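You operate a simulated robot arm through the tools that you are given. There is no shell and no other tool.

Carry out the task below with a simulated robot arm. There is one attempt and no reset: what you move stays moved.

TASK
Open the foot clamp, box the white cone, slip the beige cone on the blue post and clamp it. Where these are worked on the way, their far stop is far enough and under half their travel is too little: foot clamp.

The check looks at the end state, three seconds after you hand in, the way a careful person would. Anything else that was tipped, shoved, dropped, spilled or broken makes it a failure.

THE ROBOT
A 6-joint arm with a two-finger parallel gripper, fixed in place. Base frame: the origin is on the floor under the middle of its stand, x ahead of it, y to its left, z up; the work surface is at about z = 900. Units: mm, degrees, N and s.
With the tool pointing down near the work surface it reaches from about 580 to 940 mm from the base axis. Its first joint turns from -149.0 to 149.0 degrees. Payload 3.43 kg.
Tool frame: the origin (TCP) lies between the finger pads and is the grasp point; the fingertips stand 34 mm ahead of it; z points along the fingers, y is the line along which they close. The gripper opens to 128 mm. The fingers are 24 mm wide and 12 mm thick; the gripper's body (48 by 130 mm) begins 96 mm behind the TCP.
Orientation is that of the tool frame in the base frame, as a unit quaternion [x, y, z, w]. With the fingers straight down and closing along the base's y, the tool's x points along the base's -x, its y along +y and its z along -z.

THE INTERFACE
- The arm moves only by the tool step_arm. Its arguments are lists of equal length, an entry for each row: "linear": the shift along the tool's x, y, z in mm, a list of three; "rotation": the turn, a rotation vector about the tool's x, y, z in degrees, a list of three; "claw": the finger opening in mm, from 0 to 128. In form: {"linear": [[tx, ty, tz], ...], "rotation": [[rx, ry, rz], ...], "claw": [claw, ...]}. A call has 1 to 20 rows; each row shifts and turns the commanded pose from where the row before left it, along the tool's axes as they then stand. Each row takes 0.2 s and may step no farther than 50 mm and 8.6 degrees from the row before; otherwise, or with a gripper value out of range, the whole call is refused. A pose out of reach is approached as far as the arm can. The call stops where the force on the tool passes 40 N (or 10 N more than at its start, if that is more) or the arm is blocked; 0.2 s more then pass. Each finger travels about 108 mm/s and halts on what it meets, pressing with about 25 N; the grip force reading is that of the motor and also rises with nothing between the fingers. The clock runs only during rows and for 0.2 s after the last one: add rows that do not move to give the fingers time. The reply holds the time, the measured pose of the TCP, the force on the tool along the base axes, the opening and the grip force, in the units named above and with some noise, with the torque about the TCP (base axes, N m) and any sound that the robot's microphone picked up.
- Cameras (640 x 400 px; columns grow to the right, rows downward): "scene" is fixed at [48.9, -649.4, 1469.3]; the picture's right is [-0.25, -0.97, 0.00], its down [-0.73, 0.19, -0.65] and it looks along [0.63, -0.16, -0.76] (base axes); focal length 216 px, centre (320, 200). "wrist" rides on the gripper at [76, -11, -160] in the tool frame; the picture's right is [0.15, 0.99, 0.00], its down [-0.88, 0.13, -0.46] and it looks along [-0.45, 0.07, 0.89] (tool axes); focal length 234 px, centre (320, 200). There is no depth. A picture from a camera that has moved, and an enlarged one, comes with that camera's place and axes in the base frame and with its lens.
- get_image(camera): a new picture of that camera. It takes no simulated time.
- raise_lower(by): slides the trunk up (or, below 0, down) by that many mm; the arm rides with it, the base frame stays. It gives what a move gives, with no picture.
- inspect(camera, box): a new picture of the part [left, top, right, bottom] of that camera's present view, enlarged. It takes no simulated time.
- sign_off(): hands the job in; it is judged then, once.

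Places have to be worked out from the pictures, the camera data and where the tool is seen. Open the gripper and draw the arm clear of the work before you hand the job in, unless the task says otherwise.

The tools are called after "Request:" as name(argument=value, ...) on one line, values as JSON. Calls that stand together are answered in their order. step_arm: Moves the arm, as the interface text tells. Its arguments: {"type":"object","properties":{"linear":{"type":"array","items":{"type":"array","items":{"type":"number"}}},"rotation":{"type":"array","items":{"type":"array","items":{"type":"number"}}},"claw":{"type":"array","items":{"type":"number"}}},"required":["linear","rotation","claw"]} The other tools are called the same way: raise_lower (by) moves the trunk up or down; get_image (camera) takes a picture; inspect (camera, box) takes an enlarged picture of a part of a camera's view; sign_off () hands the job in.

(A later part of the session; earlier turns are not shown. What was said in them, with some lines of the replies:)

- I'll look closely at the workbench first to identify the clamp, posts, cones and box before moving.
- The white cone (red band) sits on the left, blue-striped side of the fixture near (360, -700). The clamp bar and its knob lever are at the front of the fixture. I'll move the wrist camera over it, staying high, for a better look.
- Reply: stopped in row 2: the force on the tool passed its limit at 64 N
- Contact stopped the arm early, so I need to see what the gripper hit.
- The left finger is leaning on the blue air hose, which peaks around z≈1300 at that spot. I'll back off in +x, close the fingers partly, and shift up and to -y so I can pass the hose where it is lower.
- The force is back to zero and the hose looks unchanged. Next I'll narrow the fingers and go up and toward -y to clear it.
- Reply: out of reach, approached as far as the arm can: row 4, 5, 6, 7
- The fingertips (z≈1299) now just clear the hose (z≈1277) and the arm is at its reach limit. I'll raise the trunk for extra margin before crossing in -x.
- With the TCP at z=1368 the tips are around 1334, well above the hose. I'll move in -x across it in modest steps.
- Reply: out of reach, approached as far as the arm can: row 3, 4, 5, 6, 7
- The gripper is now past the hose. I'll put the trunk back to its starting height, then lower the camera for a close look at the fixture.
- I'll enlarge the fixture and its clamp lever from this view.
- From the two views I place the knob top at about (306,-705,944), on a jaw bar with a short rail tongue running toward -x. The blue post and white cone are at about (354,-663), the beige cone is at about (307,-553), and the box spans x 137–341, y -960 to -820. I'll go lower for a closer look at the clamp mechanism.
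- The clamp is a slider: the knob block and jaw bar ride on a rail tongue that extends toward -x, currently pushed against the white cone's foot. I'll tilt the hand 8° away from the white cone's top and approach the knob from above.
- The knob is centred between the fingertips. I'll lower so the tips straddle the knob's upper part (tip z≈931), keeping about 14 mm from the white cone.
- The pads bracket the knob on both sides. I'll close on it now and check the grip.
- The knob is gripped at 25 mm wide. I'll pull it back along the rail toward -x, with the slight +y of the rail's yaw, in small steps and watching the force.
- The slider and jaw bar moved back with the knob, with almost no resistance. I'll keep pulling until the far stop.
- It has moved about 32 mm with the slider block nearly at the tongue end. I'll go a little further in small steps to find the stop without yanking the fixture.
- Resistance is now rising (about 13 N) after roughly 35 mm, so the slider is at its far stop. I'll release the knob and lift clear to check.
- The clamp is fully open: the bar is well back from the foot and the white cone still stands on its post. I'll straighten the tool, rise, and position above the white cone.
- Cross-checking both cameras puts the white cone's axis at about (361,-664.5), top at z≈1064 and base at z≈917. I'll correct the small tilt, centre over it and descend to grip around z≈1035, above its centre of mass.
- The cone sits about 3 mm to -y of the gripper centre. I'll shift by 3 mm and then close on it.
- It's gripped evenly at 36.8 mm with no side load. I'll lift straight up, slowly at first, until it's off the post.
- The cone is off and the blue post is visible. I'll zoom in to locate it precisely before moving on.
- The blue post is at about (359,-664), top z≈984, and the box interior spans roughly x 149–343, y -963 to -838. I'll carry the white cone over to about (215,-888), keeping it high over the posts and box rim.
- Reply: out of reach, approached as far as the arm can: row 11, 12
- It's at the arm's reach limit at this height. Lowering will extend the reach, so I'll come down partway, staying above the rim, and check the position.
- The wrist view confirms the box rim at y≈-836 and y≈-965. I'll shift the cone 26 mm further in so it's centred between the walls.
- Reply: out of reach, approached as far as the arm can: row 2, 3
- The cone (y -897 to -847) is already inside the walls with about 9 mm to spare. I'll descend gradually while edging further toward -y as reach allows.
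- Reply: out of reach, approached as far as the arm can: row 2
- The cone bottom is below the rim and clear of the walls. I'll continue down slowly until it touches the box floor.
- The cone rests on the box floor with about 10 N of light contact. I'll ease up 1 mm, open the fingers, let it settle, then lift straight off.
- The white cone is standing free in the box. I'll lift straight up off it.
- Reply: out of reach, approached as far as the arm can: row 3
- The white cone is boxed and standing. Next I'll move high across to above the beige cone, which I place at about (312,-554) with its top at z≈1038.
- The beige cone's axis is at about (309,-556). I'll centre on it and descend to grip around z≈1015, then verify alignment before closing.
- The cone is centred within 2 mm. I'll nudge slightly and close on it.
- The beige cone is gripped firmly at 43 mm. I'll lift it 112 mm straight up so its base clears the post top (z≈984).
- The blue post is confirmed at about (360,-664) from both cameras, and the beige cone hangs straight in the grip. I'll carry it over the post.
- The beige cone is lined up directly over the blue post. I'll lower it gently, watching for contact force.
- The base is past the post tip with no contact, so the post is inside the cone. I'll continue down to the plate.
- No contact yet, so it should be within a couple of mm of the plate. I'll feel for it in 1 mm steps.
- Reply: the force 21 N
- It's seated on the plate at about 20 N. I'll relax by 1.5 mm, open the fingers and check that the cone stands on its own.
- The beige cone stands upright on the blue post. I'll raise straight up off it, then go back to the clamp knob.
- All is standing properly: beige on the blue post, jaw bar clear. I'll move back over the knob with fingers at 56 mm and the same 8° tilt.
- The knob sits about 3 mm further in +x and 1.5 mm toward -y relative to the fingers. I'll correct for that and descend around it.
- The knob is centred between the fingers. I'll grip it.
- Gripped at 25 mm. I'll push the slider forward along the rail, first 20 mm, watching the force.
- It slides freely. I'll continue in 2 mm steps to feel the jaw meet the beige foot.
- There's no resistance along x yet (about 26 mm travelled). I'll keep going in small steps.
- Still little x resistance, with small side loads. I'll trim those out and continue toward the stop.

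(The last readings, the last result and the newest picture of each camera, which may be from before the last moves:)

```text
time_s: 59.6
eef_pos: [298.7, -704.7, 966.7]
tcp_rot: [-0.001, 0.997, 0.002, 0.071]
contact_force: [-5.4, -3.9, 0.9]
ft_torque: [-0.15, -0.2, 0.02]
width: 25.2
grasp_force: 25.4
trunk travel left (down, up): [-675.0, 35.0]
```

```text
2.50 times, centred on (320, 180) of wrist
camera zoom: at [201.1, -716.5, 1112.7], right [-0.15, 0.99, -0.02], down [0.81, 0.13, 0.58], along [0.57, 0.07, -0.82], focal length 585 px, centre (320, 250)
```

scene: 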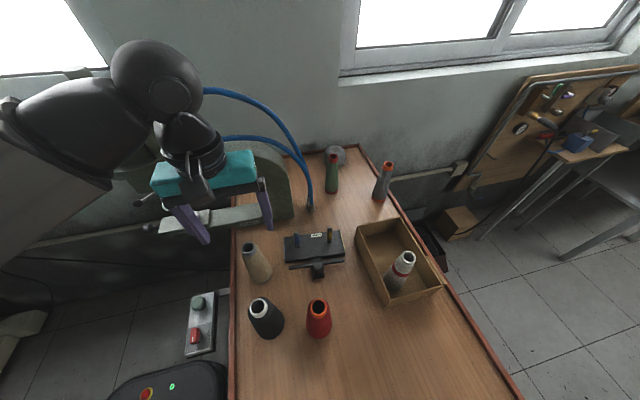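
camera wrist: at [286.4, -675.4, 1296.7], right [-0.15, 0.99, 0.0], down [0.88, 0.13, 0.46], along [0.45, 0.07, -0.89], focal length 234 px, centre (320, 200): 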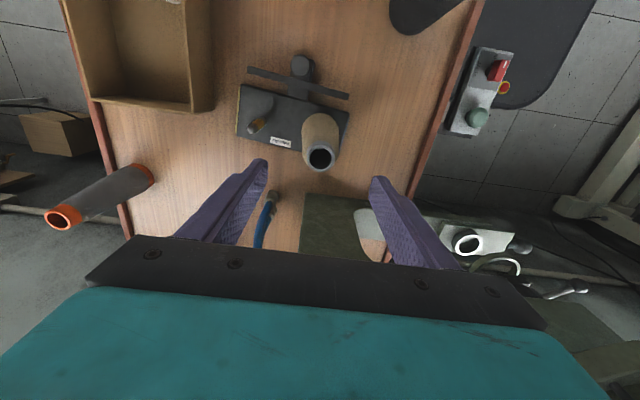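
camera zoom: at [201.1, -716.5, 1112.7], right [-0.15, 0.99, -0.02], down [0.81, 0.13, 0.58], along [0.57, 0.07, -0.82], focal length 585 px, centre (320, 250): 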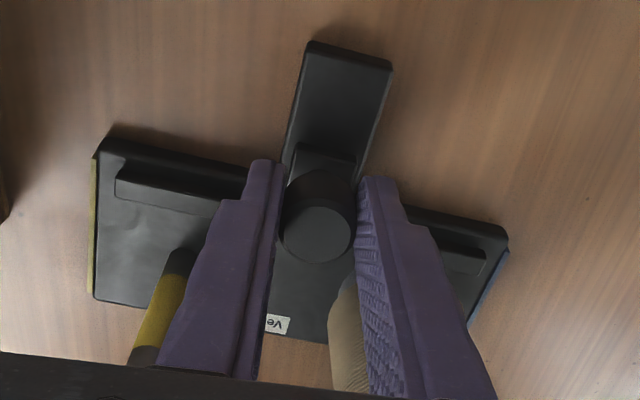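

The x-force is starting to build (about -5 N). I'll push a bit more to confirm it's seated.

Request:
step_arm(linear=[[-1.5, -0.2, 0.2], [-1.5, -0.2, 0.2], [0, 0, 0]], rotation=[[0, 0, 0], [0, 0, 0], [0, 0, 0]], claw=[15, 15, 15])

Request:
inspect(camera="wrist", box=[220, 100, 420, 260])

```text
time_s: 60.4
eef_pos: [302.3, -704.9, 966.1]
tcp_rot: [-0.001, 0.997, 0.001, 0.072]
contact_force: [-4.8, 1.5, 0.2]
ft_torque: [0.09, 0.49, 0.17]
width: 25.0
grasp_force: 25.0
trunk travel left (down, up): [-675.0, 35.0]
```

```text
2.50 times, centred on (320, 180) of wrist
camera zoom: at [205.1, -716.6, 1112.8], right [-0.15, 0.99, -0.02], down [0.81, 0.13, 0.58], along [0.57, 0.07, -0.82], focal length 585 px, centre (320, 250)
```

zoom: 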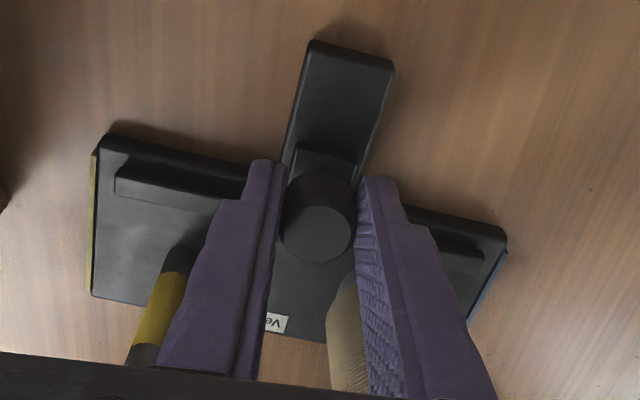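

The view now matches the original clamped state. One more small nudge will confirm it's against the stop.

Request:
step_arm(linear=[[-1.2, 0, 0.2], [0, 0, 0]], rotation=[[0, 0, 0], [0, 0, 0]], claw=[15, 15])

Request:
inspect(camera="scene", box=[250, 170, 370, 290])

Request:
inspect(camera="wrist", box=[220, 100, 420, 260])

```text
time_s: 61.0
eef_pos: [303.7, -705.8, 967.3]
tcp_rot: [0.0, 0.997, 0.002, 0.072]
contact_force: [-6.6, 2.4, 0.3]
ft_torque: [-0.01, 0.18, 0.07]
width: 25.0
grasp_force: 24.3
trunk travel left (down, up): [-675.0, 35.0]
```

```text
3.33 times, centred on (310, 230) of scene
camera zoom: at [48.9, -649.4, 1469.3], right [-0.25, -0.97, 0.0], down [-0.73, 0.19, -0.65], along [0.63, -0.16, -0.76], focal length 719 px, centre (353, 100)
```

zoom: 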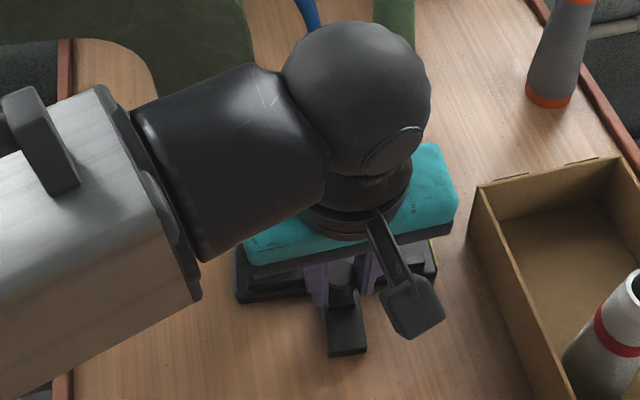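

```text
2.50 times, centred on (320, 180) of wrist
camera zoom: at [206.1, -716.9, 1113.0], right [-0.15, 0.99, -0.02], down [0.81, 0.13, 0.58], along [0.57, 0.07, -0.82], focal length 585 px, centre (320, 250)
```

zoom: 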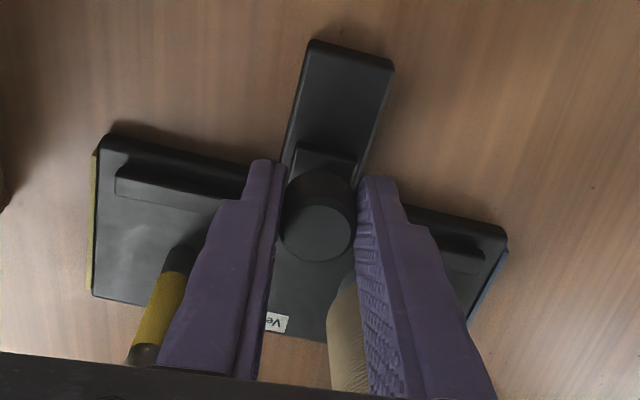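

The fixture barely moves in the wrist view while the arm advances, so the slider is at its stop and I may be nudging the whole fixture. I'll stop pushing, release, lift clear and compare the fixture's position with the original picture.

Request:
step_arm(linear=[[0, 0, 0], [0, 0, 0], [0, 0, 0], [2, 0, -20], [0, 0, -30], [0, 0, -30], [0, 0, -30], [0, 0, 0]], rotation=[[0, 0, 0], [0, 0, 0], [0, 0, 0], [0, 0, 0], [0, 0, 0], [0, 0, 0], [0, 0, 0], [0, 0, 0]], claw=[30, 56, 56, 56, 56, 56, 56, 56])

Request:
inspect(camera="wrist", box=[220, 100, 420, 260])

```text
time_s: 62.8
eef_pos: [284.5, -707.4, 1074.7]
tcp_rot: [0.0, 0.997, 0.001, 0.071]
contact_force: [1.1, 0.5, 0.7]
ft_torque: [-0.02, -0.03, -0.02]
width: 55.9
grasp_force: 0.1
trunk travel left (down, up): [-675.0, 35.0]
```

```text
2.50 times, centred on (320, 180) of wrist
camera zoom: at [187.2, -718.4, 1222.3], right [-0.15, 0.99, -0.02], down [0.81, 0.13, 0.58], along [0.57, 0.07, -0.82], focal length 585 px, centre (320, 250)
```

zoom: 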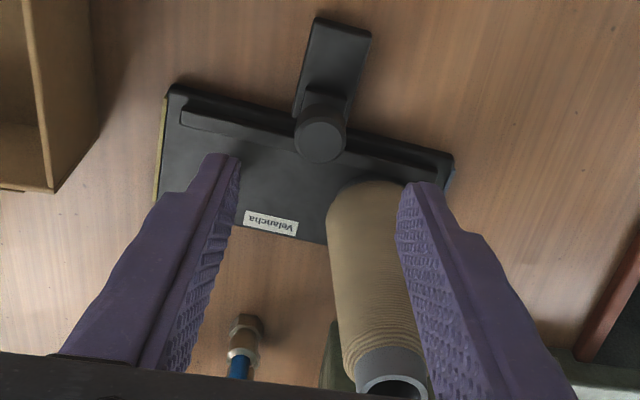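

I'll straighten up and swing the arm aside so the scene camera can see the fixture.

Request:
step_arm(linear=[[0, 0, 0], [0, 0, -40], [0, 0, -40], [0, 0, -25], [-6, 36, 0], [-6, 36, 0], [-6, 36, 0], [-6, 36, 0], [0, 0, 0]], rotation=[[0, 8.2, 0], [0, 0, 0], [0, 0, 0], [0, 0, 0], [0, 0, 0], [0, 0, 0], [0, 0, 0], [0, 0, 0], [0, 0, 0]], claw=[56, 56, 56, 56, 56, 56, 56, 56, 56])

Request:
get_image(camera="scene")

Request:
inspect(camera="scene", box=[230, 190, 390, 290])

Request:
inspect(camera="scene", box=[270, 215, 360, 285])

Request:
inspect(camera="scene", box=[270, 200, 360, 290])

```text
time_s: 64.8
eef_pos: [309.8, -561.7, 1181.7]
tcp_rot: [0.0, 1.0, 0.001, 0.0]
contact_force: [0.0, 0.1, 0.3]
ft_torque: [0.01, -0.04, -0.04]
width: 55.9
grasp_force: 0.1
trunk travel left (down, up): [-675.0, 35.0]
```

```text
taken
```

scene: 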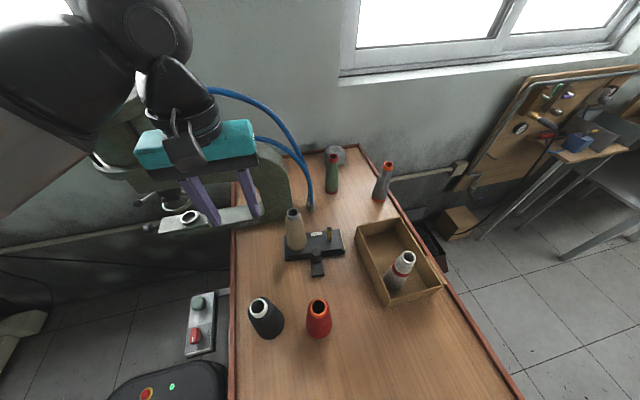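

```text
4.00 times, centred on (310, 240) of scene
camera zoom: at [48.9, -649.4, 1469.3], right [-0.25, -0.97, 0.0], down [-0.73, 0.19, -0.65], along [0.63, -0.16, -0.76], focal length 863 px, centre (360, 40)
```

zoom: 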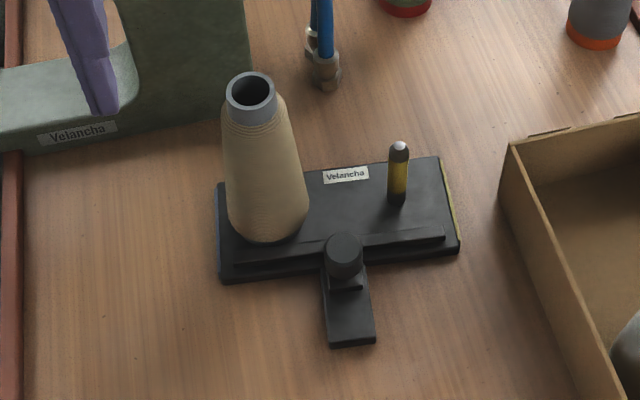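

```text
5.71 times, centred on (315, 250) of scene
camera zoom: at [48.9, -649.4, 1469.3], right [-0.25, -0.97, 0.0], down [-0.73, 0.19, -0.65], along [0.63, -0.16, -0.76], focal length 1233 px, centre (349, -86)
```

zoom: 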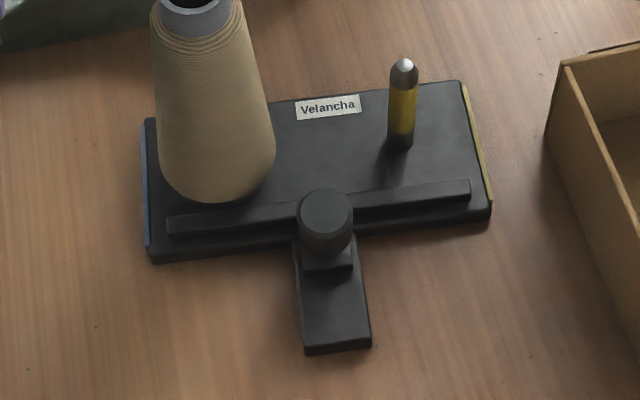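

```text
4.44 times, centred on (315, 245) of scene
camera zoom: at [48.9, -649.4, 1469.3], right [-0.25, -0.97, 0.0], down [-0.73, 0.19, -0.65], along [0.63, -0.16, -0.76], focal length 959 px, centre (342, 0)
```

zoom: 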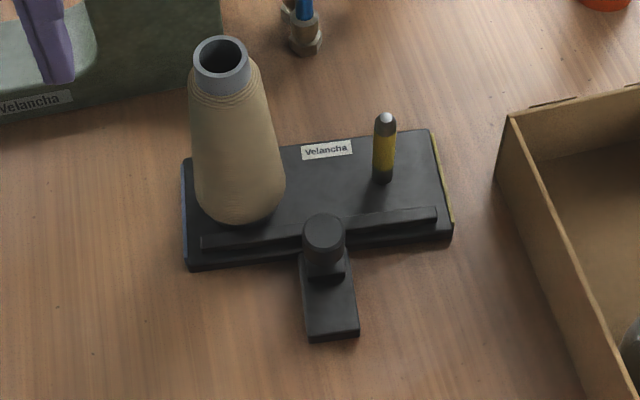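

The jaw bar is back to its original closed position relative to the rail, and the fixture is within about 2–3 mm of where it started. I'll look closely at how the bar meets the beige foot.

Request:
inspect(camera="scene", box=[280, 225, 330, 270])

Request:
inspect(camera="wrist", box=[140, 60, 340, 200])

```text
8.89 times, centred on (305, 248) of scene
camera zoom: at [48.9, -649.4, 1469.3], right [-0.25, -0.97, 0.0], down [-0.73, 0.19, -0.65], along [0.63, -0.16, -0.76], focal length 1918 px, centre (453, -222)
```

zoom: 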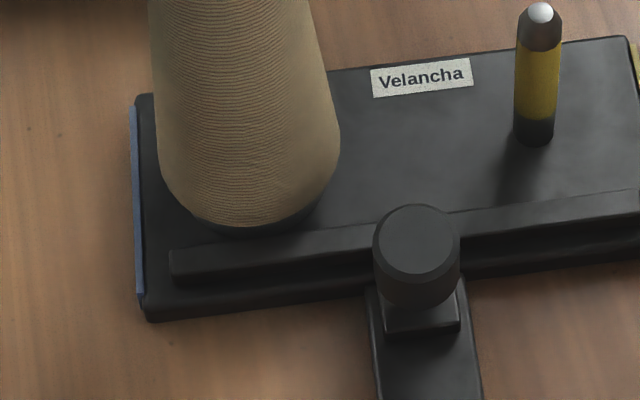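

```text
2.86 times, centred on (240, 130) of wrist
camera zoom: at [236.0, -573.4, 1340.3], right [-0.15, 0.99, 0.0], down [0.88, 0.13, 0.46], along [0.45, 0.07, -0.89], focal length 669 px, centre (549, 400)
```

zoom: 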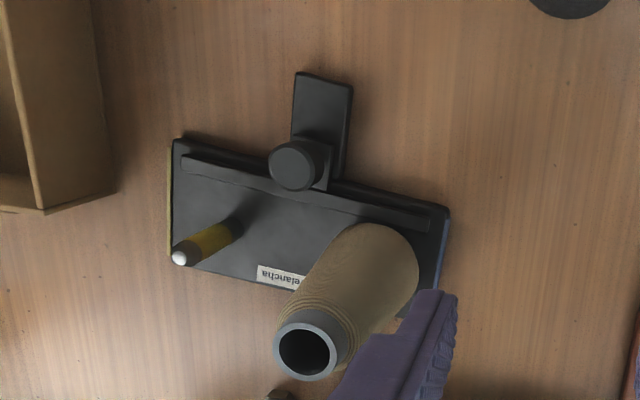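

The bar bears on the foot ring of the beige cone and is at least as far in as it was originally, so the cone is held between bar and post. I'll open the gripper fully and draw the arm up and clear, then do a final check.

Request:
step_arm(linear=[[0, 0, -25], [0, 0, -25], [5, 0, -25], [10, 0, 0], [10, 0, 0], [0, 0, 0], [0, 0, 0]], rotation=[[0, 0, 0], [0, 0, 0], [0, 0, 0], [0, 0, 0], [0, 0, 0], [0, 0, 0], [0, 0, 0]], claw=[70, 90, 110, 120, 120, 120, 120])

Request:
get_image(camera="scene")

Request:
inspect(camera="scene", box=[270, 200, 360, 290])

Request:
inspect(camera="scene", box=[340, 200, 460, 320])

Request:
get_image(camera="wrist")

```text
time_s: 66.4
eef_pos: [286.7, -567.2, 1246.0]
tcp_rot: [0.0, 1.0, -0.002, 0.002]
contact_force: [-0.3, -0.4, 0.0]
ft_torque: [-0.01, -0.03, 0.03]
width: 119.8
grasp_force: 0.0
out of reach, approached as far as the arm can: row 3, 5
trunk travel left (down, up): [-675.0, 35.0]
```

```text
taken
```

scene: 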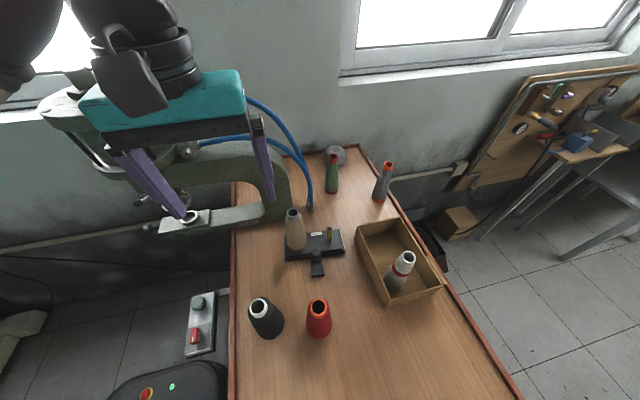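

```text
4.44 times, centred on (315, 245) of scene
camera zoom: at [48.9, -649.4, 1469.3], right [-0.25, -0.97, 0.0], down [-0.73, 0.19, -0.65], along [0.63, -0.16, -0.76], focal length 959 px, centre (342, 0)
```

zoom: 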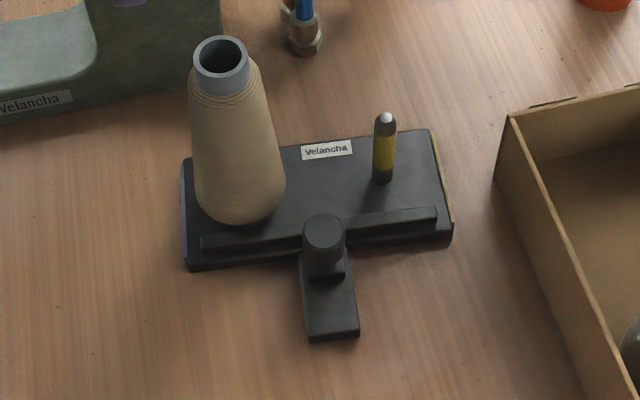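

```text
3.33 times, centred on (400, 260) of scene
camera zoom: at [48.9, -649.4, 1469.3], right [-0.25, -0.97, 0.0], down [-0.73, 0.19, -0.65], along [0.63, -0.16, -0.76], focal length 719 px, centre (53, 0)
```

zoom: 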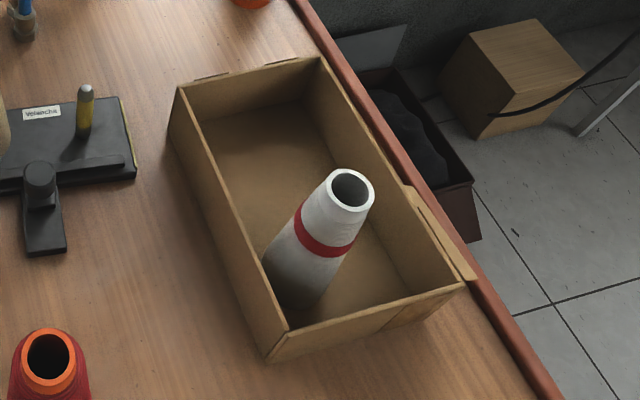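

```text
taken
camera wrist: at [211.8, -576.4, 1404.8], right [-0.15, 0.99, -0.01], down [0.88, 0.13, 0.46], along [0.45, 0.06, -0.89], focal length 234 px, centre (320, 200)
```

wrist: 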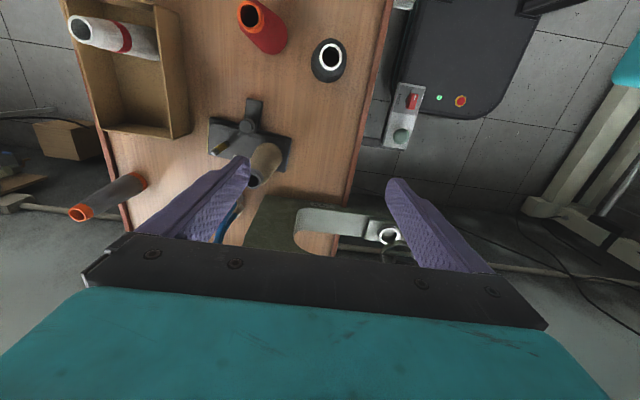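

The final views look right and steady:
- **White cone:** standing in the box.
- **Beige cone:** upright on the blue post, with the foot clamp closed against it.
- **Other items:** none look disturbed. The clamp fixture itself slid about 2–3 mm while I worked the clamp.
- **Arm:** clear of the work with the gripper open.

I'm handing in.

Request:
sign_off()

```text
The job is handed in.
```

I finished the job and handed it in; I haven't seen the check's verdict. In the last pictures, the white cone stands in the box. The beige cone is upright on the blue post, with the foot clamp closed against its foot.

- **Clamp:** I pulled it back about 35 mm to its far stop to open it. After the swap I pushed it forward to at least its original closed position.
- **Fixture moved slightly:** it slid a little on the bench while I worked the clamp. It ended about 2–3 mm from where it started, turned by roughly 1°.
- **Hose contact:** at the very start a finger pressed against the blue air hose, with a brief peak of 64 N. I backed off straight away, and the hose looks unchanged.

None of the other items look disturbed, and the arm is clear of the work with the gripper open.
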